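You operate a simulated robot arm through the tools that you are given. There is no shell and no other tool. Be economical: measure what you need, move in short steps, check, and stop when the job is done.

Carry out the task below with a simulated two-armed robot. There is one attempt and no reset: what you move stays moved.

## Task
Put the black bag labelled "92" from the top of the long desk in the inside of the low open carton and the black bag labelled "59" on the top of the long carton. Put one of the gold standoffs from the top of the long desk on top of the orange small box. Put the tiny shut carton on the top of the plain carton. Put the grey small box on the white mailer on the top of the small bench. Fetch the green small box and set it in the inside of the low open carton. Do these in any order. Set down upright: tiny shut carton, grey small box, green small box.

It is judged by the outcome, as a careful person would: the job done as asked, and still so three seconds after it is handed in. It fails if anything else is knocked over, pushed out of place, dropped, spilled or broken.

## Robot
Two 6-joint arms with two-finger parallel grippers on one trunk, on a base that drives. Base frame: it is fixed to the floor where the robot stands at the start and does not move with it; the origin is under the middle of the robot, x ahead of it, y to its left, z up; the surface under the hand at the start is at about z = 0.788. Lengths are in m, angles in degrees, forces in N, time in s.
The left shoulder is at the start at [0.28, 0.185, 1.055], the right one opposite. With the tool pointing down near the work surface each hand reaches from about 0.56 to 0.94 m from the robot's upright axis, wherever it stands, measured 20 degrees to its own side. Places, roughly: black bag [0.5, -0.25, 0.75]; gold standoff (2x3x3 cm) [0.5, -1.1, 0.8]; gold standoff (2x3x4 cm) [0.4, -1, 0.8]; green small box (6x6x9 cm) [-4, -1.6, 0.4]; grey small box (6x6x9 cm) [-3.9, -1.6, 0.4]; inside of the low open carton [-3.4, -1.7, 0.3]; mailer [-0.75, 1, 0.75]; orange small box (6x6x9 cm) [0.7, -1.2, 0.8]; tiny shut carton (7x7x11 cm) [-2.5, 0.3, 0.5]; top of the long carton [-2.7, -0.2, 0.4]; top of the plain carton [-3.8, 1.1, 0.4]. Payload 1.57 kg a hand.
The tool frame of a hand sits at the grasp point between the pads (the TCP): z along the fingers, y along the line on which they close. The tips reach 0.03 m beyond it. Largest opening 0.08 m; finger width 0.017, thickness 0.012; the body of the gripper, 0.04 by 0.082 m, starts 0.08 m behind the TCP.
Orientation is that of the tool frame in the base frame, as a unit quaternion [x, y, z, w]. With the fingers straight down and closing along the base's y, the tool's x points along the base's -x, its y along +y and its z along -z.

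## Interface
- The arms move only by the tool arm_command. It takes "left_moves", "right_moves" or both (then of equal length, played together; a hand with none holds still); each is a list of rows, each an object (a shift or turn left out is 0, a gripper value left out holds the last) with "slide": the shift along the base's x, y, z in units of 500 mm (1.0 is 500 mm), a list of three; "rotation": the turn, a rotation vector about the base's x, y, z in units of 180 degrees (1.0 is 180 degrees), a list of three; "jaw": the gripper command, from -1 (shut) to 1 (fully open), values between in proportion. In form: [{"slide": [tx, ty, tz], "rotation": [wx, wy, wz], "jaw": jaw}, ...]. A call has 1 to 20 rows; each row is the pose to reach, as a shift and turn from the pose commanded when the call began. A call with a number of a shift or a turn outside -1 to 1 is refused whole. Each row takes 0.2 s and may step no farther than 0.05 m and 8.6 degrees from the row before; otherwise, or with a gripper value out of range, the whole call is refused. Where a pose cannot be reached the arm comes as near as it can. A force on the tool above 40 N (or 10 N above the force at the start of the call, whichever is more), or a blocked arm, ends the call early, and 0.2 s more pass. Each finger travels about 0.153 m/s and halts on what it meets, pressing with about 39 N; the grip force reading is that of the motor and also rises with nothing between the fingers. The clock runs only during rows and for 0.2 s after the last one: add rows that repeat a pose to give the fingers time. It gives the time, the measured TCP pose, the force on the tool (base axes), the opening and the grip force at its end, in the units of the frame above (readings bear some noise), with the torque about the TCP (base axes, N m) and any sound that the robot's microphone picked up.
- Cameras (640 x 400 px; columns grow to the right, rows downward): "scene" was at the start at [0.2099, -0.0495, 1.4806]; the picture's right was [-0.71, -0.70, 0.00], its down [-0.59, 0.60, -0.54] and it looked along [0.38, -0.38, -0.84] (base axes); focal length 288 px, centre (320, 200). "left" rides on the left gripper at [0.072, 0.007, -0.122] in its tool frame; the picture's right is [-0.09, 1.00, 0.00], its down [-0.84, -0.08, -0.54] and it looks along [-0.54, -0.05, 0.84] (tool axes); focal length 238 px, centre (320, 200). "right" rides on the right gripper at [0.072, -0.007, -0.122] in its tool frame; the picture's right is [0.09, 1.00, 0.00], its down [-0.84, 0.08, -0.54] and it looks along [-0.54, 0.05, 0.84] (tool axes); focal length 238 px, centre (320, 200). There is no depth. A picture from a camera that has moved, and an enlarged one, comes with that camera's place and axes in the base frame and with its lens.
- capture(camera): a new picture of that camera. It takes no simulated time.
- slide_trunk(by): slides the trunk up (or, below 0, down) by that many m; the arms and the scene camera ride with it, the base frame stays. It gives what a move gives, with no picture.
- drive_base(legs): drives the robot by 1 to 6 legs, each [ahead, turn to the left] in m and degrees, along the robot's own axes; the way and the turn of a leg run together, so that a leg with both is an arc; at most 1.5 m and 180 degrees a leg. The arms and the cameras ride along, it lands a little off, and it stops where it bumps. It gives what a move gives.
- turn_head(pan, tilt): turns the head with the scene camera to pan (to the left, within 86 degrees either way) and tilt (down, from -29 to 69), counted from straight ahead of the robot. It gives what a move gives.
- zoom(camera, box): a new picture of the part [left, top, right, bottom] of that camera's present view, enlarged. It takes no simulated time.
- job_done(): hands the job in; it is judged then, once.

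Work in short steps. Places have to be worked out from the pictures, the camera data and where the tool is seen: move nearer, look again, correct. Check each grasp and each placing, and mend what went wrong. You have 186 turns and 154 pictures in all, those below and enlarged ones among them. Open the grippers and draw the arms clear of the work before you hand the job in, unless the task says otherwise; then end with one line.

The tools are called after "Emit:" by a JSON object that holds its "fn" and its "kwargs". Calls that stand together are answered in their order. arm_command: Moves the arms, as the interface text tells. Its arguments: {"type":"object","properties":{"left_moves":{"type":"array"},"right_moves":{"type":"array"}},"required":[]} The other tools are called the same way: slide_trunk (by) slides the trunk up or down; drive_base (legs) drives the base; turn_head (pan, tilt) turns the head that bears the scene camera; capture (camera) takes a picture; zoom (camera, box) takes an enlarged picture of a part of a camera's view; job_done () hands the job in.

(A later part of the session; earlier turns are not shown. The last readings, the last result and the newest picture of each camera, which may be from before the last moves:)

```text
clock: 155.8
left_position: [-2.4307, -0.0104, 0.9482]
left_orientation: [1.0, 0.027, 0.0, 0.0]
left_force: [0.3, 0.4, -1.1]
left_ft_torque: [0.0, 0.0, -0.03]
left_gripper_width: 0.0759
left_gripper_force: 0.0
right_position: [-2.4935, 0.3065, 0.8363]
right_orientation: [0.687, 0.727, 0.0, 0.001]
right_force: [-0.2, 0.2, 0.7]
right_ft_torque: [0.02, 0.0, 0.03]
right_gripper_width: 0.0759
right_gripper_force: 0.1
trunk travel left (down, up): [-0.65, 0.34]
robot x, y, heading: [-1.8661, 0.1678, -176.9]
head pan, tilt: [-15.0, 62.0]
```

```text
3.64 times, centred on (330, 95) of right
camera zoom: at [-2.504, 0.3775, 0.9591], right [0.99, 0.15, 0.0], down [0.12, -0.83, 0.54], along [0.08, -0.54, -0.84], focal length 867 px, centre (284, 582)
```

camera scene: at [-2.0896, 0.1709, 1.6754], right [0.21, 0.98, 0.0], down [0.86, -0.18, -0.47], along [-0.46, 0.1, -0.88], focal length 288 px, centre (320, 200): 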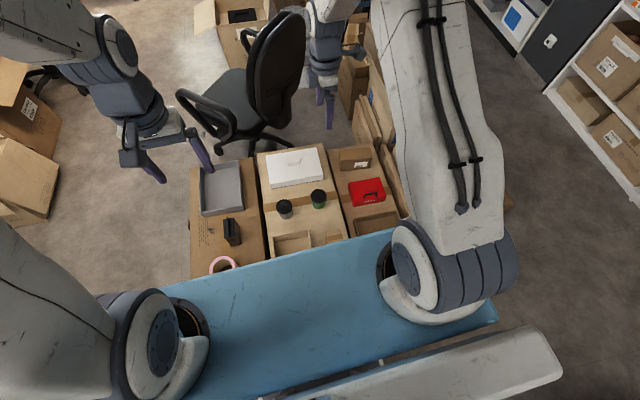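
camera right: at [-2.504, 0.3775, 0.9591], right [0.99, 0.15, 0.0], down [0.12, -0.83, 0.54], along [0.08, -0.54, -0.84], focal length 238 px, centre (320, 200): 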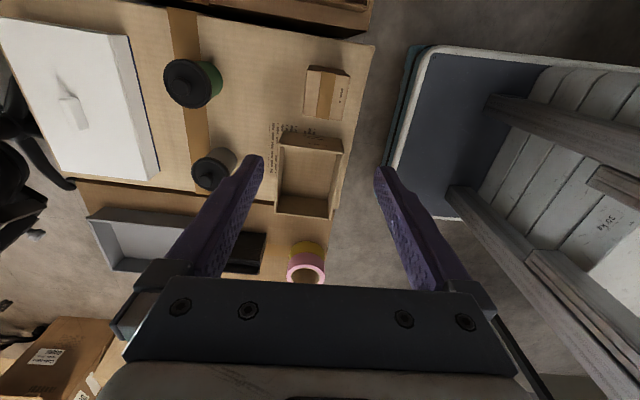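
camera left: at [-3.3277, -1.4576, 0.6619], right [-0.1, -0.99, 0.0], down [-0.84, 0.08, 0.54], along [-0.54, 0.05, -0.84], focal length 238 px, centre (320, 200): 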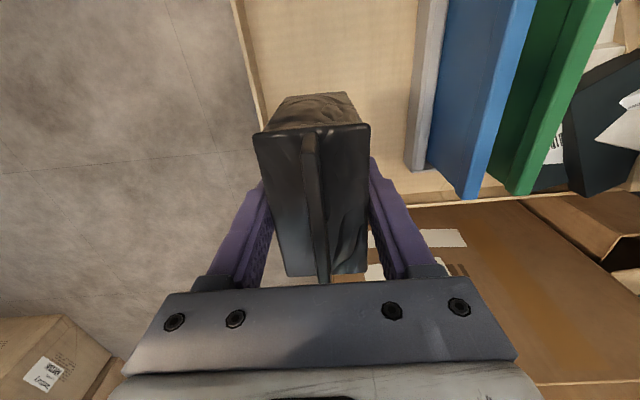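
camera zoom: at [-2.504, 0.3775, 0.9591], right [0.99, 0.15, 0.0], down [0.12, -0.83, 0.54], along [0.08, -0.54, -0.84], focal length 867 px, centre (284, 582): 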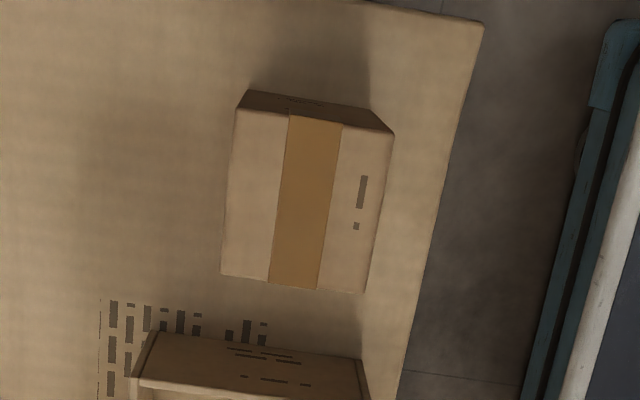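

It stands upright, aligned with the base axes, with its centre at about (-2.485,0.312). I align the yaw, open fully and lower to z 0.70 for a check.

Emit:
{"fn": "arm_command", "kwargs": {"right_moves": [{"slide": [0.017, 0.011, -0.07], "rotation": [0, 0, -0.0183], "jaw": 1}, {"slide": [0.017, 0.011, -0.15], "rotation": [0, 0, -0.0183]}, {"slide": [0.017, 0.011, -0.22], "rotation": [0, 0, -0.0183]}, {"slide": [0.017, 0.011, -0.272], "rotation": [0, 0, -0.0183]}, {"slide": [0.017, 0.011, -0.272], "rotation": [0, 0, -0.0183]}]}}

Emit:
{"fn": "capture", "kwargs": {"camera": "right"}}

```text
clock: 157.0
left_position: [-2.4299, -0.0108, 0.9491]
left_orientation: [1.0, 0.027, -0.001, 0.0]
left_force: [0.0, 0.3, -0.1]
left_ft_torque: [0.01, 0.01, 0.02]
left_gripper_width: 0.076
left_gripper_force: 0.1
right_position: [-2.485, 0.3086, 0.701]
right_orientation: [0.707, 0.707, 0.0, 0.0]
right_force: [0.3, 0.1, -0.2]
right_ft_torque: [0.0, 0.01, 0.0]
right_gripper_width: 0.0799
right_gripper_force: 0.1
trunk travel left (down, up): [-0.65, 0.34]
robot x, y, heading: [-1.8658, 0.1669, -176.8]
head pan, tilt: [-15.0, 62.0]
```

```text
98 pictures are left
camera right: at [-2.4923, 0.3822, 0.8236], right [1.0, 0.09, 0.0], down [0.08, -0.84, 0.54], along [0.05, -0.54, -0.84], focal length 238 px, centre (320, 200)
```

right: 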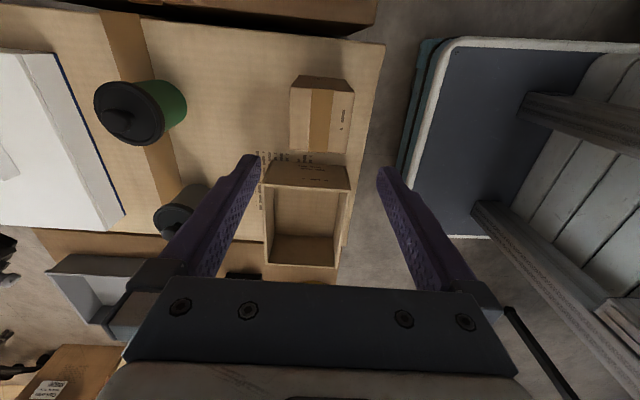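

The centre is refined to (-2.487,0.312). I descend to z≈0.54, close, and check.

Emit:
{"fn": "arm_command", "kwargs": {"right_moves": [{"slide": [-0.004, 0.007, -0.06]}, {"slide": [-0.004, 0.007, -0.13]}, {"slide": [-0.004, 0.007, -0.2]}, {"slide": [-0.004, 0.007, -0.26]}, {"slide": [-0.004, 0.007, -0.322]}, {"slide": [-0.004, 0.007, -0.322]}, {"slide": [-0.004, 0.007, -0.322], "jaw": -1}, {"slide": [-0.004, 0.007, -0.322], "jaw": -1}]}}

Emit:
{"fn": "capture", "kwargs": {"camera": "right"}}

```text
clock: 158.8
left_position: [-2.4296, -0.0121, 0.9479]
left_orientation: [1.0, 0.026, 0.0, 0.001]
left_force: [-0.3, 0.2, -0.6]
left_ft_torque: [0.03, 0.02, 0.01]
left_gripper_width: 0.0761
left_gripper_force: 0.1
right_position: [-2.4859, 0.3174, 0.5382]
right_orientation: [0.708, 0.706, 0.0, 0.0]
right_force: [0.6, 0.8, 0.4]
right_ft_torque: [0.05, 0.01, -0.03]
right_gripper_width: 0.0646
right_gripper_force: 39.4
trunk travel left (down, up): [-0.65, 0.34]
robot x, y, heading: [-1.8662, 0.1655, -177.0]
head pan, tilt: [-15.0, 62.0]
```

```text
97 pictures are left
camera right: at [-2.4932, 0.39, 0.6608], right [1.0, 0.09, 0.0], down [0.08, -0.84, 0.54], along [0.05, -0.54, -0.84], focal length 238 px, centre (320, 200)
```

right: 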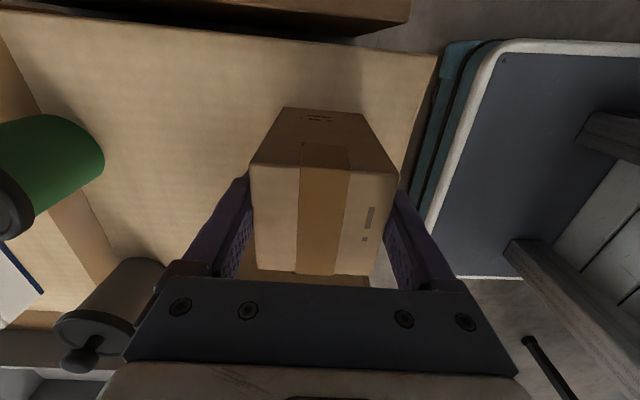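

It is gripped at 65 mm. I lift it and look toward the plain carton.

Emit:
{"fn": "arm_command", "kwargs": {"right_moves": [{"slide": [0, 0, 0.06]}, {"slide": [0, 0, 0.14]}, {"slide": [0, 0, 0.22]}, {"slide": [0, 0, 0.3]}, {"slide": [0, 0, 0.38]}, {"slide": [0, 0, 0.46]}, {"slide": [0, 0, 0.54]}]}}

Emit:
{"fn": "slide_trunk", "kwargs": {"by": 0.3}}

Emit:
{"fn": "turn_head", "kwargs": {"pan": -5, "tilt": 22}}

Emit:
{"fn": "capture", "kwargs": {"camera": "scene"}}

Emit:
{"fn": "turn_head", "kwargs": {"pan": -65, "tilt": 25}}

Emit:
{"fn": "capture", "kwargs": {"camera": "scene"}}

```text
clock: 160.4
left_position: [-2.4292, -0.0113, 0.9479]
left_orientation: [1.0, 0.028, 0.0, 0.0]
left_force: [0.4, 0.0, 0.2]
left_ft_torque: [-0.04, -0.01, 0.0]
left_gripper_width: 0.0758
left_gripper_force: 0.1
right_position: [-2.4872, 0.3149, 0.8103]
right_orientation: [0.708, 0.706, 0.001, 0.001]
right_force: [0.5, 0.5, -1.3]
right_ft_torque: [0.01, 0.01, -0.04]
right_gripper_width: 0.0646
right_gripper_force: 39.4
trunk travel left (down, up): [-0.65, 0.34]
robot x, y, heading: [-1.8656, 0.1641, -177.0]
head pan, tilt: [-15.0, 62.0]
```

```text
clock: 163.4
left_position: [-2.4301, -0.0106, 1.249]
left_orientation: [1.0, 0.027, 0.0, 0.0]
left_force: [-0.9, 0.3, 0.6]
left_ft_torque: [0.02, 0.0, 0.0]
left_gripper_width: 0.0759
left_gripper_force: 0.2
right_position: [-2.4878, 0.314, 1.1111]
right_orientation: [0.708, 0.706, 0.0, 0.0]
right_force: [0.4, 1.2, -2.8]
right_ft_torque: [0.07, 0.02, 0.0]
right_gripper_width: 0.0648
right_gripper_force: 38.6
trunk travel left (down, up): [-0.95, 0.04]
robot x, y, heading: [-1.866, 0.1632, -177.0]
head pan, tilt: [-15.0, 62.0]
```

```text
clock: 164.4
left_position: [-2.43, -0.0108, 1.248]
left_orientation: [1.0, 0.029, -0.001, 0.001]
left_force: [0.6, -0.7, 0.7]
left_ft_torque: [0.01, 0.02, 0.01]
left_gripper_width: 0.0762
left_gripper_force: 0.0
right_position: [-2.4885, 0.3157, 1.1091]
right_orientation: [0.707, 0.707, 0.0, 0.001]
right_force: [0.5, 0.2, -2.1]
right_ft_torque: [0.01, 0.0, 0.0]
right_gripper_width: 0.0649
right_gripper_force: 38.9
trunk travel left (down, up): [-0.95, 0.04]
robot x, y, heading: [-1.8634, 0.1634, -176.7]
head pan, tilt: [-5.0, 22.0]
```

```text
96 pictures are left
camera scene: at [-2.1194, 0.1607, 1.7324], right [0.03, 1.0, 0.0], down [0.38, -0.01, -0.93], along [-0.93, 0.03, -0.38], focal length 288 px, centre (320, 200)
```

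scene: 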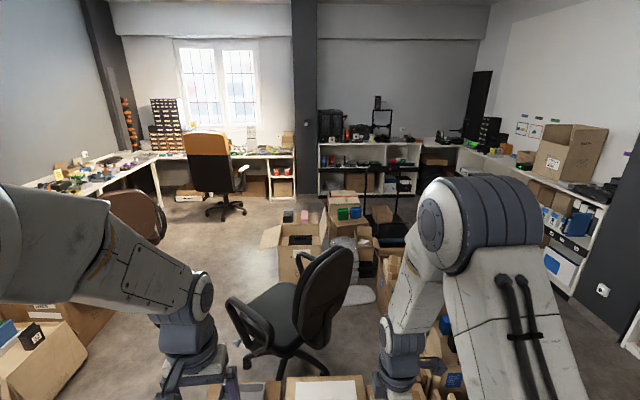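

```text
clock: 165.7
left_position: [-2.4301, -0.0112, 1.2479]
left_orientation: [1.0, 0.028, 0.0, 0.0]
left_force: [-1.1, 0.1, -0.1]
left_ft_torque: [-0.01, 0.01, -0.01]
left_gripper_width: 0.076
left_gripper_force: 0.1
right_position: [-2.4875, 0.3163, 1.1103]
right_orientation: [0.707, 0.707, 0.001, 0.001]
right_force: [0.3, -0.4, -2.4]
right_ft_torque: [-0.01, 0.03, 0.0]
right_gripper_width: 0.0647
right_gripper_force: 38.8
trunk travel left (down, up): [-0.95, 0.04]
robot x, y, heading: [-1.8672, 0.1663, -176.9]
head pan, tilt: [-65.0, 25.0]
```

```text
95 pictures are left
camera scene: at [-2.0701, 0.2389, 1.7277], right [0.88, 0.47, 0.0], down [0.2, -0.37, -0.91], along [-0.43, 0.8, -0.42], focal length 288 px, centre (320, 200)
```

scene: 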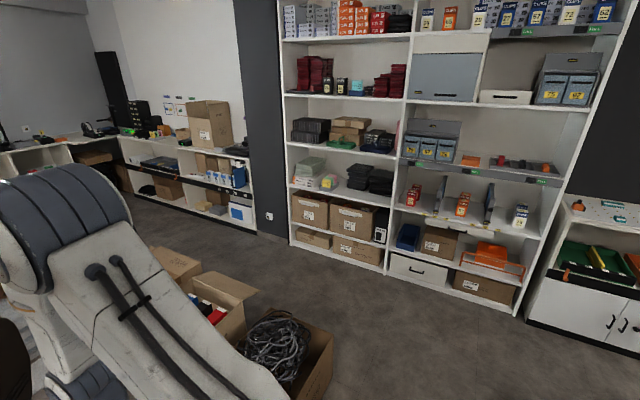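

North of the cartons there's an aisle (y about 1.4 to 2.35). I back north with the hands facing south, turn west, advance and look.

Emit:
{"fn": "drive_base", "kwargs": {"legs": [[0, 87], [-1.5, 0], [-0.15, 0], [0, -90], [1.0, 0]]}}

Emit:
{"fn": "turn_head", "kwargs": {"pan": 35, "tilt": 35}}

Emit:
{"fn": "capture", "kwargs": {"camera": "scene"}}

Emit:
{"fn": "turn_head", "kwargs": {"pan": 0, "tilt": 30}}

Emit:
{"fn": "capture", "kwargs": {"camera": "scene"}}

```text
clock: 186.4
left_position: [-3.4234, 1.6487, 1.2491]
left_orientation: [1.0, 0.009, 0.0, 0.0]
left_force: [0.4, 0.3, -0.4]
left_ft_torque: [-0.01, -0.05, 0.01]
left_gripper_width: 0.0762
left_gripper_force: 0.1
right_position: [-3.4713, 1.9755, 1.1101]
right_orientation: [0.72, 0.694, 0.0, 0.0]
right_force: [0.0, 0.3, -2.7]
right_ft_torque: [0.01, 0.03, -0.01]
right_gripper_width: 0.0649
right_gripper_force: 39.0
trunk travel left (down, up): [-0.95, 0.04]
robot x, y, heading: [-2.8554, 1.8039, -178.8]
head pan, tilt: [-65.0, 25.0]
```

```text
clock: 188.2
left_position: [-3.4242, 1.6487, 1.2486]
left_orientation: [1.0, 0.009, -0.001, 0.0]
left_force: [0.2, -0.1, 0.0]
left_ft_torque: [-0.01, 0.02, -0.02]
left_gripper_width: 0.0762
left_gripper_force: 0.2
right_position: [-3.4702, 1.9754, 1.1095]
right_orientation: [0.72, 0.694, 0.0, 0.0]
right_force: [-0.8, 0.4, -2.0]
right_ft_torque: [0.02, 0.02, 0.03]
right_gripper_width: 0.0644
right_gripper_force: 38.6
trunk travel left (down, up): [-0.95, 0.04]
robot x, y, heading: [-2.8544, 1.8045, -179.2]
head pan, tilt: [35.0, 35.0]
```

```text
94 pictures are left
camera scene: at [-3.086, 1.7512, 1.7119], right [-0.59, 0.81, 0.0], down [0.46, 0.34, -0.82], along [-0.66, -0.48, -0.57], focal length 288 px, centre (320, 200)
```

scene: 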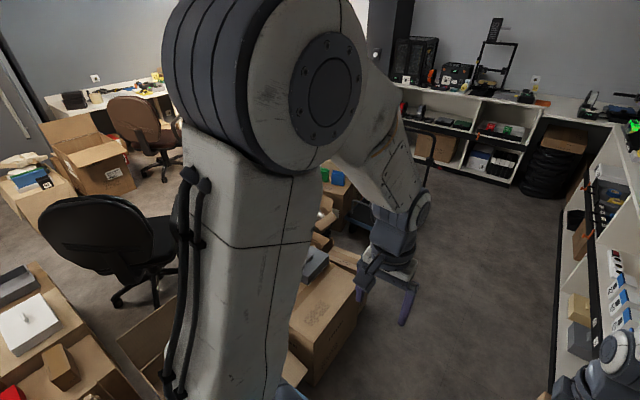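

```text
clock: 189.2
left_position: [-3.4236, 1.6483, 1.2497]
left_orientation: [1.0, 0.01, 0.0, 0.0]
left_force: [0.7, -0.2, -0.4]
left_ft_torque: [0.02, 0.02, 0.01]
left_gripper_width: 0.0761
left_gripper_force: 0.1
right_position: [-3.471, 1.976, 1.1104]
right_orientation: [0.72, 0.694, 0.0, 0.0]
right_force: [-1.1, -1.2, -2.2]
right_ft_torque: [0.03, 0.0, 0.02]
right_gripper_width: 0.0648
right_gripper_force: 39.1
trunk travel left (down, up): [-0.95, 0.04]
robot x, y, heading: [-2.8555, 1.805, -179.1]
head pan, tilt: [0.0, 30.0]
```

```text
93 pictures are left
camera scene: at [-3.1051, 1.8013, 1.7197], right [-0.02, 1.0, 0.0], down [0.5, 0.01, -0.87], along [-0.87, -0.02, -0.5], focal length 288 px, centre (320, 200)
```

scene: 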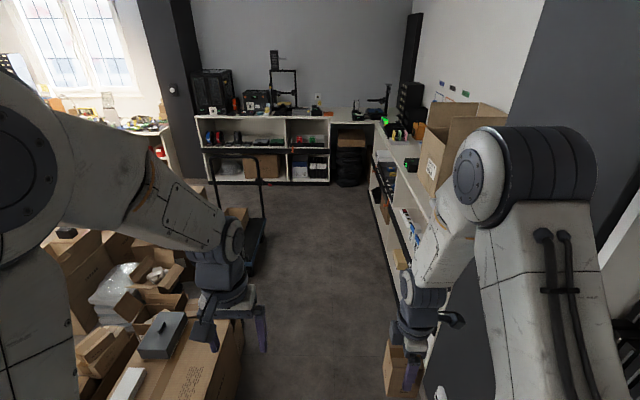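

The plain carton appears to be the one with a grey tool box on top at about (-3.9,1.15). I advance and turn to face it.

Emit:
{"fn": "drive_base", "kwargs": {"legs": [[0.83, 0], [0, 89]]}}

Emit:
{"fn": "turn_head", "kwargs": {"pan": -10, "tilt": 50}}

Emit:
{"fn": "capture", "kwargs": {"camera": "scene"}}

```text
clock: 197.4
left_position: [-3.5505, 1.2298, 1.2491]
left_orientation: [0.715, 0.7, 0.0, -0.001]
left_force: [0.9, -0.3, -0.1]
left_ft_torque: [-0.01, 0.02, 0.01]
left_gripper_width: 0.0762
left_gripper_force: 0.0
right_position: [-3.8788, 1.1968, 1.1108]
right_orientation: [0.039, 0.999, 0.0, 0.0]
right_force: [0.4, 0.4, -2.5]
right_ft_torque: [-0.03, 0.0, 0.0]
right_gripper_width: 0.0649
right_gripper_force: 39.2
trunk travel left (down, up): [-0.95, 0.04]
robot x, y, heading: [-3.6843, 1.8022, -91.2]
head pan, tilt: [0.0, 30.0]
```

```text
clock: 198.2
left_position: [-3.5501, 1.2292, 1.2473]
left_orientation: [0.715, 0.699, 0.001, -0.001]
left_force: [0.3, 0.3, 0.2]
left_ft_torque: [0.0, 0.01, -0.01]
left_gripper_width: 0.076
left_gripper_force: 0.1
right_position: [-3.8792, 1.197, 1.1098]
right_orientation: [0.039, 0.999, 0.0, 0.0]
right_force: [0.2, -0.2, -1.4]
right_ft_torque: [0.01, -0.01, -0.03]
right_gripper_width: 0.0647
right_gripper_force: 39.2
trunk travel left (down, up): [-0.95, 0.04]
robot x, y, heading: [-3.685, 1.8072, -91.4]
head pan, tilt: [-10.0, 50.0]
```

```text
92 pictures are left
camera scene: at [-3.7019, 1.5679, 1.6903], right [-0.98, 0.2, 0.0], down [0.15, 0.75, -0.64], along [-0.13, -0.63, -0.77], focal length 288 px, centre (320, 200)
```

scene: 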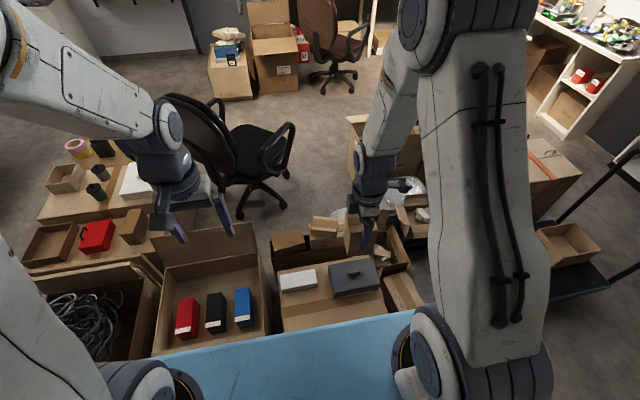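

I take a closer look at the carton top and the carried box.

Emit:
{"fn": "zoom", "kwargs": {"camera": "scene", "box": [250, 190, 450, 340]}}

Emit:
{"fn": "capture", "kwargs": {"camera": "right"}}

Emit:
{"fn": "capture", "kwargs": {"camera": "left"}}

```text
2.67 times, centred on (350, 265) of scene
camera zoom: at [-3.7019, 1.5679, 1.6903], right [-0.98, 0.2, 0.0], down [0.15, 0.75, -0.64], along [-0.13, -0.63, -0.77], focal length 768 px, centre (240, 27)
```

zoom: 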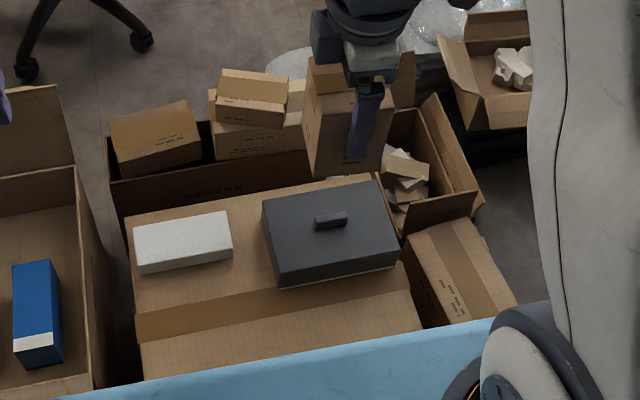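

```text
90 pictures are left
camera right: at [-3.9519, 1.1957, 1.233], right [-0.01, 1.0, 0.0], down [0.84, 0.01, 0.54], along [0.54, 0.01, -0.84], focal length 238 px, centre (320, 200)
```

right: 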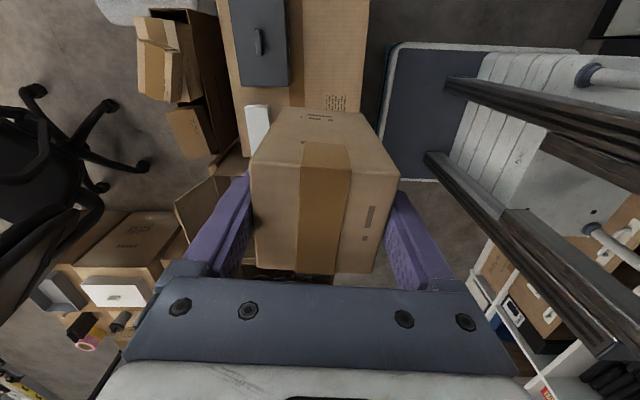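

```text
89 pictures are left
camera left: at [-3.5427, 1.3, 1.369], right [0.99, -0.11, 0.0], down [-0.1, -0.84, 0.54], along [-0.06, -0.54, -0.84], focal length 238 px, centre (320, 200)
```

left: 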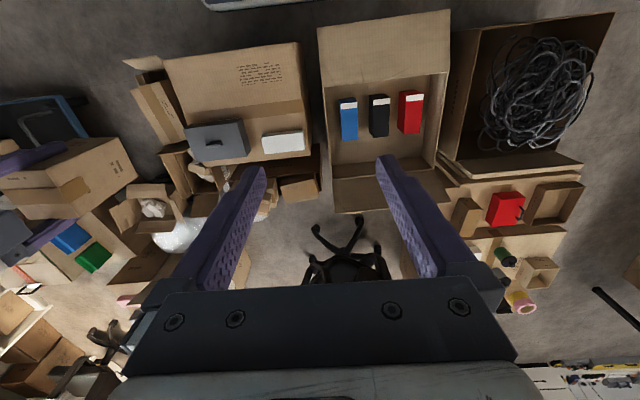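

The near half of the plain carton's top is free. I plan to set the box at about (-3.86,1.21). I align the hand, lower the trunk 0.4 and look.

Emit:
{"fn": "arm_command", "kwargs": {"right_moves": [{"slide": [0.02, 0.013, 0], "rotation": [0, 0, 0.0125]}, {"slide": [0.038, 0.026, 0], "rotation": [0, 0, 0.025]}]}}

Emit:
{"fn": "slide_trunk", "kwargs": {"by": -0.4}}

Emit:
{"fn": "capture", "kwargs": {"camera": "right"}}

Emit:
{"fn": "turn_head", "kwargs": {"pan": -15, "tilt": 60}}

Emit:
{"fn": "capture", "kwargs": {"camera": "scene"}}

```text
clock: 198.8
left_position: [-3.5497, 1.2292, 1.2486]
left_orientation: [0.715, 0.699, 0.001, 0.0]
left_force: [0.2, 0.3, 0.1]
left_ft_torque: [0.0, -0.01, 0.02]
left_gripper_width: 0.0761
left_gripper_force: 0.1
right_position: [-3.8595, 1.2084, 1.1096]
right_orientation: [0.0, 1.0, 0.0, 0.0]
right_force: [1.0, 0.3, -3.0]
right_ft_torque: [-0.02, 0.0, 0.02]
right_gripper_width: 0.0649
right_gripper_force: 38.6
trunk travel left (down, up): [-0.95, 0.04]
robot x, y, heading: [-3.6839, 1.8009, -91.4]
head pan, tilt: [-10.0, 50.0]
```

```text
clock: 202.7
left_position: [-3.55, 1.2295, 0.8487]
left_orientation: [0.715, 0.699, 0.0, 0.0]
left_force: [0.6, 0.3, 0.5]
left_ft_torque: [0.02, 0.01, -0.01]
left_gripper_width: 0.0761
left_gripper_force: 0.0
right_position: [-3.8611, 1.2095, 0.7091]
right_orientation: [0.001, 1.0, 0.001, 0.0]
right_force: [-1.1, -0.2, -2.4]
right_ft_torque: [0.05, -0.01, 0.0]
right_gripper_width: 0.0648
right_gripper_force: 39.0
trunk travel left (down, up): [-0.55, 0.44]
robot x, y, heading: [-3.6851, 1.8024, -91.5]
head pan, tilt: [-10.0, 50.0]
```

```text
88 pictures are left
camera right: at [-3.9325, 1.2025, 0.8325], right [-0.09, 1.0, 0.0], down [0.84, 0.08, 0.54], along [0.54, 0.05, -0.84], focal length 238 px, centre (320, 200)
```

right: 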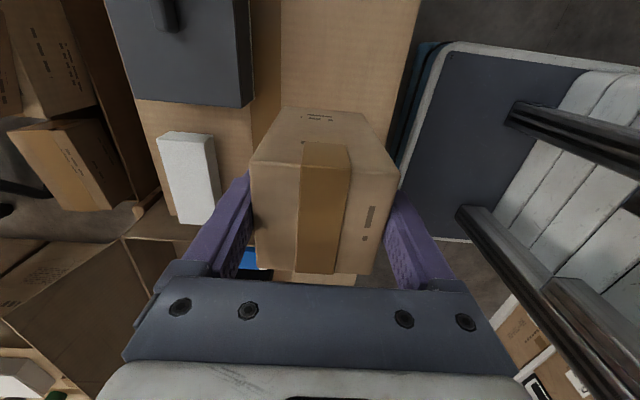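

```text
clock: 203.4
left_position: [-3.5504, 1.2289, 0.8474]
left_orientation: [0.715, 0.699, 0.0, 0.0]
left_force: [0.8, -0.2, -0.3]
left_ft_torque: [0.03, 0.0, -0.01]
left_gripper_width: 0.076
left_gripper_force: 0.0
right_position: [-3.8603, 1.208, 0.7102]
right_orientation: [0.0, 1.0, 0.0, 0.0]
right_force: [-0.8, 0.3, -2.8]
right_ft_torque: [-0.01, 0.01, 0.04]
right_gripper_width: 0.0647
right_gripper_force: 39.3
trunk travel left (down, up): [-0.55, 0.44]
robot x, y, heading: [-3.6804, 1.8046, -91.1]
head pan, tilt: [-15.0, 60.0]
```

```text
87 pictures are left
camera scene: at [-3.7055, 1.5795, 1.2777], right [-0.96, 0.28, 0.0], down [0.24, 0.83, -0.5], along [-0.14, -0.48, -0.87], focal length 288 px, centre (320, 200)
```

scene: 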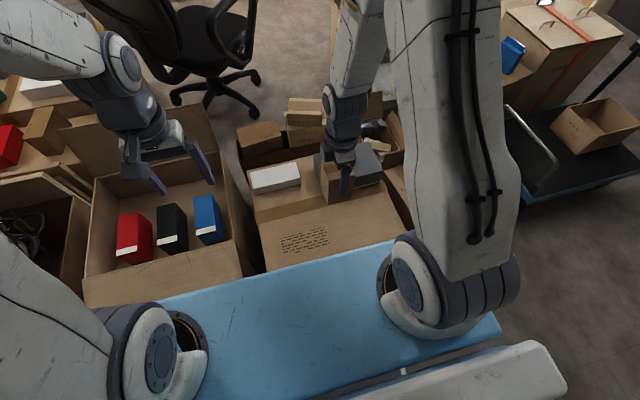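

The box is over the free strip. I shift to y=1.22 and lower to TCP 0.555, then step down to contact.

Emit:
{"fn": "arm_command", "kwargs": {"right_moves": [{"slide": [0, 0.02, -0.07]}, {"slide": [0, 0.022, -0.15]}, {"slide": [0, 0.022, -0.23]}, {"slide": [0, 0.022, -0.31]}, {"slide": [0, 0.022, -0.31]}]}}

Emit:
{"fn": "zoom", "kwargs": {"camera": "scene", "box": [240, 120, 420, 280]}}

```text
clock: 204.6
left_position: [-3.55, 1.2301, 0.8476]
left_orientation: [0.714, 0.7, 0.001, 0.0]
left_force: [-0.6, 0.7, 0.0]
left_ft_torque: [0.01, 0.01, -0.02]
left_gripper_width: 0.0759
left_gripper_force: 0.1
right_position: [-3.8615, 1.2194, 0.5546]
right_orientation: [0.001, 1.0, 0.0, 0.001]
right_force: [-0.8, -0.5, -2.4]
right_ft_torque: [-0.04, -0.01, 0.01]
right_gripper_width: 0.0646
right_gripper_force: 39.0
trunk travel left (down, up): [-0.55, 0.44]
robot x, y, heading: [-3.6854, 1.8033, -91.4]
head pan, tilt: [-15.0, 60.0]
```

```text
2.50 times, centred on (330, 200) of scene
camera zoom: at [-3.7055, 1.5796, 1.2776], right [-0.96, 0.28, 0.0], down [0.24, 0.83, -0.5], along [-0.14, -0.48, -0.87], focal length 720 px, centre (295, 200)
```

zoom: 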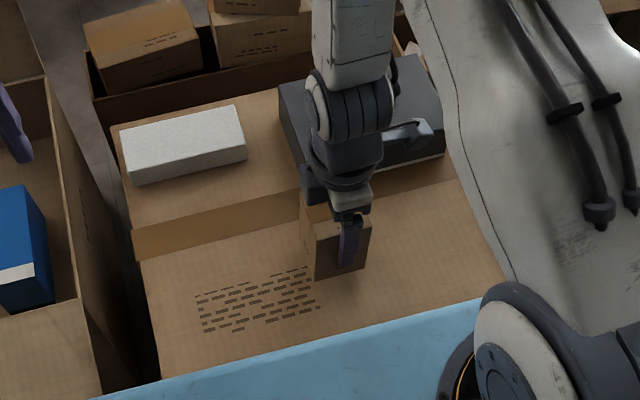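

Clear all round. I step down.

Emit:
{"fn": "arm_command", "kwargs": {"right_moves": [{"slide": [0, 0, -0.012]}, {"slide": [0, 0, -0.024]}, {"slide": [0, 0, -0.024]}]}}

Emit:
{"fn": "arm_command", "kwargs": {"right_moves": [{"slide": [0, 0, -0.006]}, {"slide": [0, 0, -0.01]}, {"slide": [0, 0, -0.01]}]}}

Emit:
{"fn": "arm_command", "kwargs": {"right_moves": [{"slide": [0, 0, -0.006]}, {"slide": [0, 0, -0.01]}, {"slide": [0, 0, -0.01]}]}}

```text
clock: 205.4
left_position: [-3.5492, 1.2296, 0.849]
left_orientation: [0.715, 0.699, 0.001, 0.0]
left_force: [-0.4, -0.4, -0.2]
left_ft_torque: [0.0, 0.0, -0.01]
left_gripper_width: 0.0761
left_gripper_force: 0.0
right_position: [-3.8595, 1.2198, 0.5431]
right_orientation: [0.0, 1.0, 0.001, 0.0]
right_force: [0.6, 0.4, -1.3]
right_ft_torque: [0.02, -0.01, 0.03]
right_gripper_width: 0.0649
right_gripper_force: 39.1
trunk travel left (down, up): [-0.55, 0.44]
robot x, y, heading: [-3.6865, 1.8025, -91.3]
head pan, tilt: [-15.0, 60.0]
```

```text
clock: 206.2
left_position: [-3.5507, 1.2284, 0.8476]
left_orientation: [0.715, 0.699, -0.001, -0.001]
left_force: [-0.1, -0.7, -0.1]
left_ft_torque: [0.01, -0.01, 0.02]
left_gripper_width: 0.0761
left_gripper_force: 0.0
right_position: [-3.8611, 1.2198, 0.5365]
right_orientation: [0.0, 1.0, 0.0, -0.001]
right_force: [-0.4, 0.3, -2.9]
right_ft_torque: [0.01, 0.02, -0.02]
right_gripper_width: 0.0648
right_gripper_force: 39.3
trunk travel left (down, up): [-0.55, 0.44]
robot x, y, heading: [-3.6827, 1.7992, -91.3]
head pan, tilt: [-15.0, 60.0]
```

```text
clock: 207.0
left_position: [-3.5503, 1.2299, 0.8484]
left_orientation: [0.715, 0.699, 0.0, 0.0]
left_force: [-0.4, 0.6, 0.0]
left_ft_torque: [-0.01, -0.01, -0.04]
left_gripper_width: 0.0757
left_gripper_force: 0.0
right_position: [-3.8611, 1.2203, 0.5318]
right_orientation: [0.0, 1.0, 0.0, 0.0]
right_force: [0.1, 0.6, -3.0]
right_ft_torque: [-0.02, 0.01, 0.02]
right_gripper_width: 0.0648
right_gripper_force: 39.3
trunk travel left (down, up): [-0.55, 0.44]
robot x, y, heading: [-3.6842, 1.8039, -91.6]
head pan, tilt: [-15.0, 60.0]
```

Not yet in contact. I check visually and continue.

Emit:
{"fn": "arm_command", "kwargs": {"right_moves": [{"slide": [0, 0, -0.006]}, {"slide": [0, 0, -0.012]}, {"slide": [0, 0, -0.012]}]}}

Emit:
{"fn": "arm_command", "kwargs": {"right_moves": [{"slide": [0, 0, -0.006]}, {"slide": [0, 0, -0.01]}, {"slide": [0, 0, -0.01]}]}}

Emit:
{"fn": "zoom", "kwargs": {"camera": "scene", "box": [300, 160, 380, 240]}}

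```text
clock: 207.8
left_position: [-3.5504, 1.2291, 0.8492]
left_orientation: [0.715, 0.699, 0.0, 0.0]
left_force: [-0.5, 0.4, -0.8]
left_ft_torque: [-0.02, -0.01, 0.01]
left_gripper_width: 0.0763
left_gripper_force: 0.1
right_position: [-3.86, 1.2195, 0.5278]
right_orientation: [0.001, 1.0, 0.0, 0.0]
right_force: [-7.7, -0.2, 32.7]
right_ft_torque: [0.57, 0.16, 0.09]
right_gripper_width: 0.0646
right_gripper_force: 39.1
trunk travel left (down, up): [-0.55, 0.44]
robot x, y, heading: [-3.6821, 1.8076, -91.5]
head pan, tilt: [-15.0, 60.0]
```

```text
clock: 208.4
left_position: [-3.5505, 1.23, 0.8489]
left_orientation: [0.715, 0.699, 0.0, 0.0]
left_force: [0.2, 0.4, 0.3]
left_ft_torque: [0.0, 0.01, -0.01]
left_gripper_width: 0.0763
left_gripper_force: 0.0
right_position: [-3.8598, 1.2182, 0.5233]
right_orientation: [0.0, 1.0, 0.0, 0.0]
right_force: [-0.2, 1.0, 25.4]
right_ft_torque: [0.67, -0.12, -0.08]
right_gripper_width: 0.0645
right_gripper_force: 38.9
trunk travel left (down, up): [-0.55, 0.44]
robot x, y, heading: [-3.6864, 1.8056, -91.2]
head pan, tilt: [-15.0, 60.0]
stopped in row 2 (right hand): the force on the tool passed its limit at 54 N (the readings are from after the stop); the commanded pose is now the measured one
```

```text
5.00 times, centred on (340, 200) of scene
camera zoom: at [-3.7053, 1.5805, 1.2776], right [-0.96, 0.28, 0.0], down [0.24, 0.83, -0.5], along [-0.14, -0.48, -0.87], focal length 1441 px, centre (220, 200)
```

zoom: 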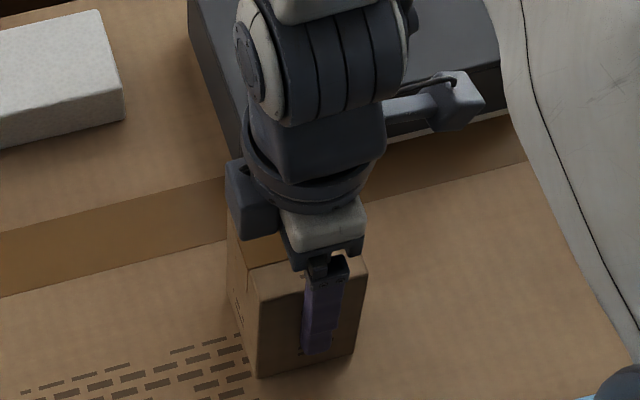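

Contact is made, slightly hard. I ease up 3 mm, release and rise.

Emit:
{"fn": "arm_command", "kwargs": {"right_moves": [{"slide": [0, 0, 0.006]}, {"slide": [0, 0, 0.006], "jaw": 0.7}, {"slide": [0, 0, 0.006], "jaw": 1}, {"slide": [0, 0, 0.006], "jaw": 1}, {"slide": [0, 0, 0.05]}, {"slide": [0, 0, 0.12]}, {"slide": [0, 0, 0.2]}, {"slide": [0, 0, 0.28]}, {"slide": [0, 0, 0.36]}, {"slide": [0, 0, 0.44]}]}}

Emit:
{"fn": "zoom", "kwargs": {"camera": "scene", "box": [240, 120, 420, 280]}}

```text
clock: 210.6
left_position: [-3.5505, 1.2293, 0.8478]
left_orientation: [0.714, 0.7, 0.0, 0.001]
left_force: [-0.5, -0.2, 0.5]
left_ft_torque: [0.01, 0.05, -0.02]
left_gripper_width: 0.0762
left_gripper_force: 0.0
right_position: [-3.8572, 1.2209, 0.741]
right_orientation: [0.0, 1.0, 0.0, 0.0]
right_force: [-0.5, -0.9, -0.4]
right_ft_torque: [-0.02, -0.01, 0.01]
right_gripper_width: 0.0799
right_gripper_force: 0.2
trunk travel left (down, up): [-0.55, 0.44]
robot x, y, heading: [-3.6812, 1.8047, -91.4]
head pan, tilt: [-15.0, 60.0]
```

```text
2.50 times, centred on (330, 200) of scene
camera zoom: at [-3.7056, 1.5793, 1.2775], right [-0.96, 0.28, 0.0], down [0.24, 0.83, -0.5], along [-0.14, -0.48, -0.87], focal length 720 px, centre (295, 200)
```

zoom: 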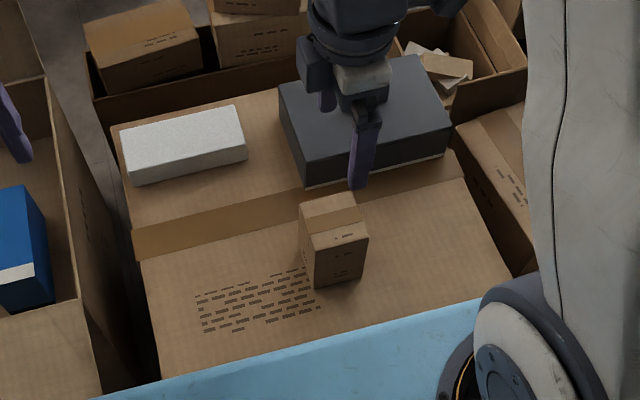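

The tiny carton stands upright on the plain carton. Next are the green and grey boxes. I raise the trunk and go back along the same aisle, then down to y≈-0.83.

Emit:
{"fn": "slide_trunk", "kwargs": {"by": 0.4}}

Emit:
{"fn": "drive_base", "kwargs": {"legs": [[0, -88.7], [-1.5, 0], [-0.3, 0], [0, 90]]}}

```text
clock: 214.4
left_position: [-3.5503, 1.2292, 1.2472]
left_orientation: [0.715, 0.699, 0.0, 0.0]
left_force: [-0.3, 0.4, 0.6]
left_ft_torque: [0.03, 0.02, 0.01]
left_gripper_width: 0.0757
left_gripper_force: 0.1
right_position: [-3.858, 1.2184, 1.1412]
right_orientation: [0.0, 1.0, 0.0, 0.001]
right_force: [0.3, -0.1, 0.4]
right_ft_torque: [-0.02, 0.0, 0.03]
right_gripper_width: 0.0799
right_gripper_force: 0.0
trunk travel left (down, up): [-0.95, 0.04]
robot x, y, heading: [-3.6834, 1.8037, -91.3]
head pan, tilt: [-15.0, 60.0]
```

```text
clock: 231.2
left_position: [-1.7096, 1.2101, 1.2495]
left_orientation: [0.7, 0.714, 0.0, 0.0]
left_force: [-0.3, -0.5, -0.2]
left_ft_torque: [0.06, 0.0, -0.02]
left_gripper_width: 0.0763
left_gripper_force: 0.1
right_position: [-2.0165, 1.1879, 1.1409]
right_orientation: [-0.02, 1.0, -0.001, 0.0]
right_force: [1.1, -0.3, -0.2]
right_ft_torque: [0.0, 0.01, 0.02]
right_gripper_width: 0.0801
right_gripper_force: 0.0
trunk travel left (down, up): [-0.95, 0.04]
robot x, y, heading: [-1.8634, 1.7823, -88.7]
head pan, tilt: [-15.0, 60.0]
```

I'm in the aisle. I continue south to y≈-0.83, turn west and look.

Emit:
{"fn": "drive_base", "kwargs": {"legs": [[0, -1.5], [1.5, 0], [1.11, 0], [0, -90], [0.6, 0]]}}

Emit:
{"fn": "turn_head", "kwargs": {"pan": 0, "tilt": 35}}

Emit:
{"fn": "capture", "kwargs": {"camera": "scene"}}

```text
clock: 251.1
left_position: [-3.0565, -0.9837, 1.2489]
left_orientation: [1.0, -0.005, 0.0, -0.001]
left_force: [-0.1, 0.1, 0.2]
left_ft_torque: [0.01, -0.03, 0.02]
left_gripper_width: 0.0759
left_gripper_force: 0.1
right_position: [-3.071, -0.6767, 1.1406]
right_orientation: [0.703, 0.711, -0.001, 0.0]
right_force: [-0.2, -0.3, 0.4]
right_ft_torque: [-0.02, 0.01, 0.01]
right_gripper_width: 0.0799
right_gripper_force: 0.1
trunk travel left (down, up): [-0.95, 0.04]
robot x, y, heading: [-2.4854, -0.843, 179.4]
head pan, tilt: [-15.0, 60.0]
```

```text
clock: 252.0
left_position: [-3.058, -0.9838, 1.2479]
left_orientation: [1.0, -0.006, 0.0, 0.0]
left_force: [0.1, -0.4, -0.4]
left_ft_torque: [0.04, -0.01, -0.04]
left_gripper_width: 0.076
left_gripper_force: 0.1
right_position: [-3.0712, -0.677, 1.1403]
right_orientation: [0.703, 0.711, -0.001, -0.001]
right_force: [1.1, -0.1, 0.0]
right_ft_torque: [0.0, 0.0, 0.01]
right_gripper_width: 0.08
right_gripper_force: 0.1
trunk travel left (down, up): [-0.95, 0.04]
robot x, y, heading: [-2.4845, -0.8411, 179.1]
head pan, tilt: [0.0, 35.0]
```

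```text
83 pictures are left
camera scene: at [-2.7317, -0.8404, 1.7119], right [0.01, 1.0, 0.0], down [0.57, -0.01, -0.82], along [-0.82, 0.01, -0.57], focal length 288 px, centre (320, 200)
```

scene: 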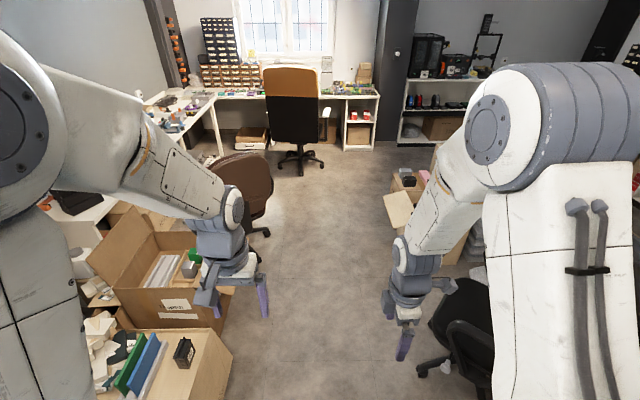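

The corridor is wide enough (y −1.31 to −0.27). I drive to x≈-3.78 and turn to face the boxes.

Emit:
{"fn": "drive_base", "kwargs": {"legs": [[1.3, 0], [0, 90.5]]}}

Emit:
{"fn": "turn_head", "kwargs": {"pan": -10, "tilt": 52}}

Emit:
{"fn": "capture", "kwargs": {"camera": "scene"}}

Emit:
{"fn": "capture", "kwargs": {"camera": "right"}}

```text
clock: 262.2
left_position: [-3.6266, -1.4115, 1.2488]
left_orientation: [0.716, 0.698, 0.0, -0.001]
left_force: [-1.0, 0.1, 0.5]
left_ft_torque: [0.01, 0.0, 0.01]
left_gripper_width: 0.0758
left_gripper_force: 0.0
right_position: [-3.9343, -1.4219, 1.1411]
right_orientation: [0.002, 1.0, -0.001, -0.001]
right_force: [-0.1, -0.1, -0.6]
right_ft_torque: [0.02, 0.01, 0.02]
right_gripper_width: 0.0799
right_gripper_force: 0.1
trunk travel left (down, up): [-0.95, 0.04]
robot x, y, heading: [-3.7616, -0.8386, -91.6]
head pan, tilt: [0.0, 35.0]
```

```text
clock: 263.0
left_position: [-3.6265, -1.4123, 1.2481]
left_orientation: [0.716, 0.698, 0.0, 0.0]
left_force: [-0.3, 0.2, 0.4]
left_ft_torque: [-0.02, 0.0, -0.02]
left_gripper_width: 0.076
left_gripper_force: 0.0
right_position: [-3.9335, -1.4204, 1.1401]
right_orientation: [0.002, 1.0, 0.0, 0.0]
right_force: [0.6, 0.2, -0.4]
right_ft_torque: [0.0, 0.02, 0.0]
right_gripper_width: 0.08
right_gripper_force: 0.1
trunk travel left (down, up): [-0.95, 0.04]
robot x, y, heading: [-3.7596, -0.8389, -91.4]
head pan, tilt: [-10.0, 52.0]
```

```text
82 pictures are left
camera scene: at [-3.777, -1.0713, 1.6876], right [-0.98, 0.2, 0.0], down [0.16, 0.77, -0.62], along [-0.12, -0.6, -0.79], focal length 288 px, centre (320, 200)
```

scene: 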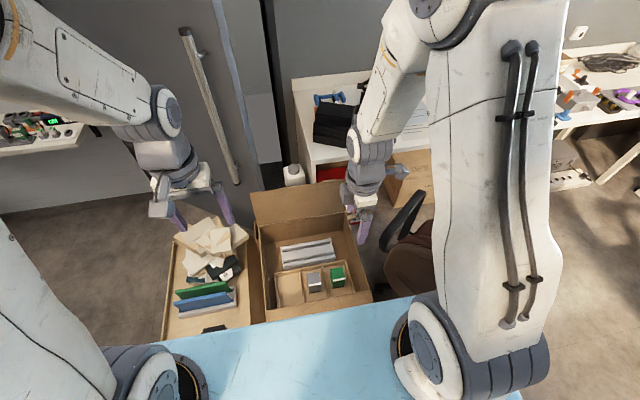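

```text
81 pictures are left
camera right: at [-4.0067, -1.4269, 1.2637], right [-0.09, 1.0, 0.0], down [0.84, 0.08, 0.54], along [0.54, 0.05, -0.84], focal length 238 px, centre (320, 200)
```

right: 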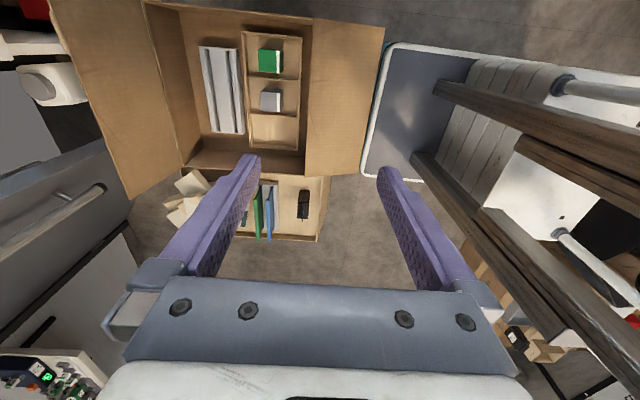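

The boxes are in a small tray within the open carton: green at about (-3.956,-1.575), grey at about (-3.841,-1.577). I zoom to see gaps and orientation.

Emit:
{"fn": "zoom", "kwargs": {"camera": "right", "box": [220, 20, 330, 170]}}

Emit:
{"fn": "zoom", "kwargs": {"camera": "scene", "box": [240, 170, 460, 330]}}

```text
2.67 times, centred on (275, 95) of right
camera zoom: at [-4.0067, -1.4269, 1.2637], right [-0.09, 1.0, 0.0], down [0.84, 0.08, 0.54], along [0.54, 0.05, -0.84], focal length 636 px, centre (440, 480)
```

zoom: 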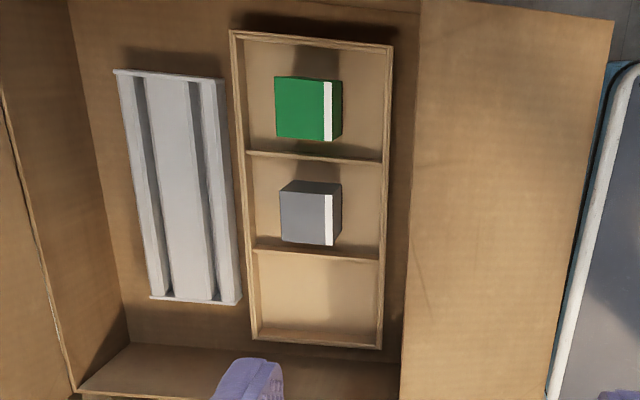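

```text
2.50 times, centred on (350, 250) of scene
camera zoom: at [-3.777, -1.0713, 1.6876], right [-0.98, 0.2, 0.0], down [0.16, 0.77, -0.62], along [-0.12, -0.6, -0.79], focal length 720 px, centre (245, 75)
```

zoom: 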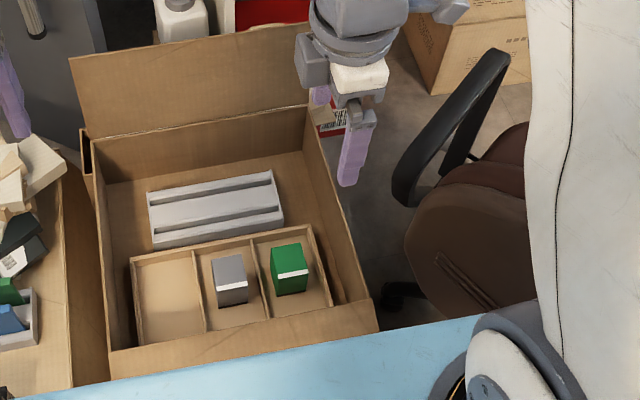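

Each box sits in its own compartment with about 2 to 3 cm on each side; the tops are at z≈0.49. The chair is close on the −x side, so I turn the right hand back −90° (camera towards the robot). I hover over the green box and lower the trunk.

Emit:
{"fn": "arm_command", "kwargs": {"right_moves": [{"slide": [-0.0046, -0.0247, 0], "rotation": [0, 0, -0.0417], "jaw": 1}, {"slide": [-0.009, -0.049, 0], "rotation": [0, 0, -0.0833]}, {"slide": [-0.014, -0.074, 0], "rotation": [0, 0, -0.125]}, {"slide": [-0.018, -0.099, 0], "rotation": [0, 0, -0.1667]}, {"slide": [-0.023, -0.123, 0], "rotation": [0, 0, -0.2083]}, {"slide": [-0.0275, -0.148, 0], "rotation": [0, 0, -0.25]}, {"slide": [-0.032, -0.173, 0], "rotation": [0, 0, -0.2917]}, {"slide": [-0.037, -0.197, 0], "rotation": [0, 0, -0.3333]}, {"slide": [-0.041, -0.222, 0], "rotation": [0, 0, -0.375]}, {"slide": [-0.046, -0.247, 0], "rotation": [0, 0, -0.4167]}, {"slide": [-0.05, -0.271, 0], "rotation": [0, 0, -0.4583]}, {"slide": [-0.055, -0.296, 0], "rotation": [0, 0, -0.5]}]}}

Emit:
{"fn": "slide_trunk", "kwargs": {"by": -0.4}}

Emit:
{"fn": "capture", "kwargs": {"camera": "right"}}

Emit:
{"fn": "capture", "kwargs": {"camera": "scene"}}

```text
clock: 265.6
left_position: [-3.6276, -1.412, 1.2481]
left_orientation: [0.717, 0.697, 0.0, -0.001]
left_force: [0.4, 0.1, 0.1]
left_ft_torque: [0.01, 0.01, 0.01]
left_gripper_width: 0.076
left_gripper_force: 0.0
right_position: [-3.9628, -1.5692, 1.1411]
right_orientation: [0.709, 0.705, 0.0, -0.002]
right_force: [0.1, 0.5, 0.6]
right_ft_torque: [0.01, 0.01, -0.02]
right_gripper_width: 0.08
right_gripper_force: 0.1
trunk travel left (down, up): [-0.95, 0.04]
robot x, y, heading: [-3.7552, -0.8355, -91.7]
head pan, tilt: [-10.0, 52.0]
```

```text
clock: 269.4
left_position: [-3.6275, -1.4119, 0.8485]
left_orientation: [0.717, 0.698, 0.0, -0.001]
left_force: [-0.9, -0.3, 0.5]
left_ft_torque: [0.03, 0.01, -0.01]
left_gripper_width: 0.0762
left_gripper_force: 0.1
right_position: [-3.9608, -1.5689, 0.7411]
right_orientation: [0.708, 0.706, -0.001, -0.001]
right_force: [-0.2, 1.1, 1.1]
right_ft_torque: [0.01, 0.0, 0.02]
right_gripper_width: 0.08
right_gripper_force: 0.1
trunk travel left (down, up): [-0.55, 0.44]
robot x, y, heading: [-3.7569, -0.8366, -91.3]
head pan, tilt: [-10.0, 52.0]
```

```text
78 pictures are left
camera right: at [-3.9679, -1.4967, 0.8642], right [1.0, 0.09, 0.0], down [0.08, -0.84, 0.54], along [0.05, -0.54, -0.84], focal length 238 px, centre (320, 200)
```

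right: 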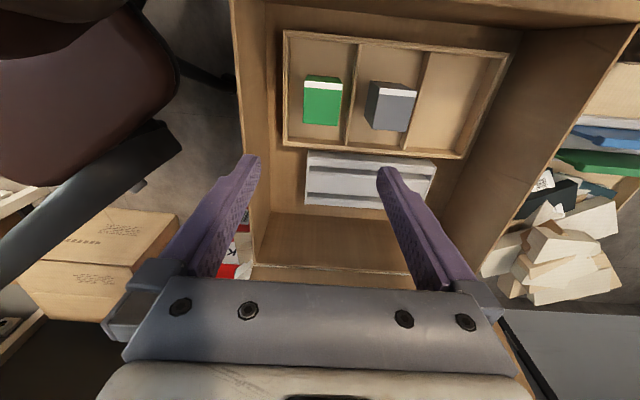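

```text
77 pictures are left
camera scene: at [-3.777, -1.0713, 1.2876], right [-0.98, 0.2, 0.0], down [0.16, 0.77, -0.62], along [-0.12, -0.6, -0.79], focal length 288 px, centre (320, 200)
```

scene: 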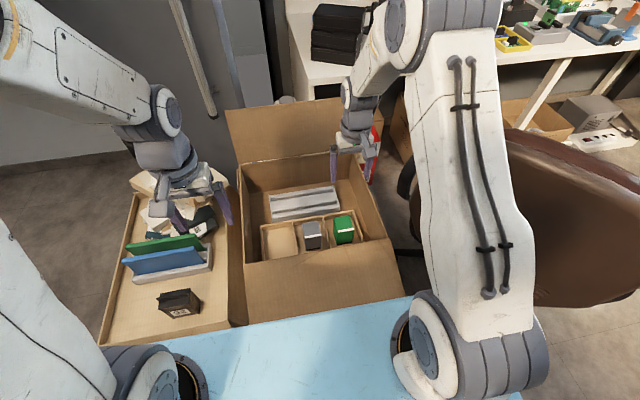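

Emit:
{"fn": "zoom", "kwargs": {"camera": "right", "box": [270, 20, 440, 170]}}

```text
2.67 times, centred on (355, 95) of right
camera zoom: at [-3.9679, -1.4967, 0.8642], right [1.0, 0.09, 0.0], down [0.08, -0.84, 0.54], along [0.05, -0.54, -0.84], focal length 636 px, centre (227, 480)
```

zoom: 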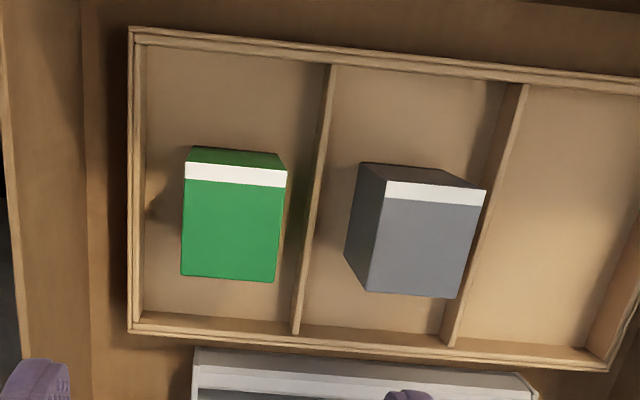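

The green top is about 6 cm square, centre about (-3.958,-1.573), top z≈0.46. I lower to TCP 0.56 and recheck before the grasp.

Emit:
{"fn": "arm_command", "kwargs": {"right_moves": [{"slide": [0.004, -0.008, -0.08]}, {"slide": [0.004, -0.008, -0.16]}, {"slide": [0.004, -0.008, -0.24]}, {"slide": [0.004, -0.008, -0.32]}, {"slide": [0.004, -0.008, -0.36]}, {"slide": [0.004, -0.008, -0.36]}]}}

Emit:
{"fn": "capture", "kwargs": {"camera": "right"}}

Emit:
{"fn": "zoom", "kwargs": {"camera": "scene", "box": [230, 110, 430, 290]}}

```text
clock: 270.8
left_position: [-3.6274, -1.4116, 0.8482]
left_orientation: [0.716, 0.698, 0.001, -0.001]
left_force: [0.1, 0.1, 0.5]
left_ft_torque: [0.01, 0.04, 0.0]
left_gripper_width: 0.076
left_gripper_force: 0.1
right_position: [-3.9565, -1.5685, 0.5616]
right_orientation: [0.708, 0.706, -0.001, -0.001]
right_force: [0.9, -0.5, -0.2]
right_ft_torque: [-0.01, 0.01, -0.01]
right_gripper_width: 0.0801
right_gripper_force: 0.0
trunk travel left (down, up): [-0.55, 0.44]
robot x, y, heading: [-3.7583, -0.8397, -91.4]
head pan, tilt: [-10.0, 52.0]
```

```text
75 pictures are left
camera right: at [-3.9639, -1.4967, 0.6849], right [1.0, 0.09, 0.0], down [0.08, -0.84, 0.54], along [0.05, -0.54, -0.84], focal length 238 px, centre (320, 200)
```

right: 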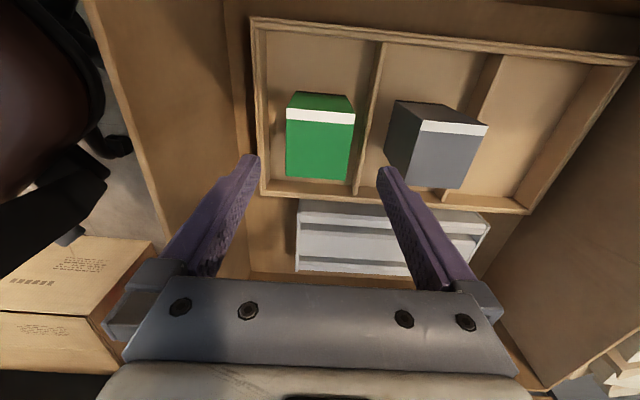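

```text
2.22 times, centred on (330, 200) of scene
camera zoom: at [-3.777, -1.0713, 1.2875], right [-0.98, 0.2, 0.0], down [0.16, 0.77, -0.62], along [-0.12, -0.6, -0.79], focal length 640 px, centre (298, 200)
```

zoom: 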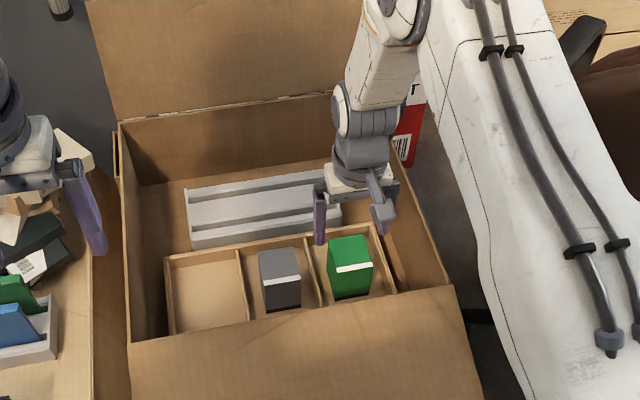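

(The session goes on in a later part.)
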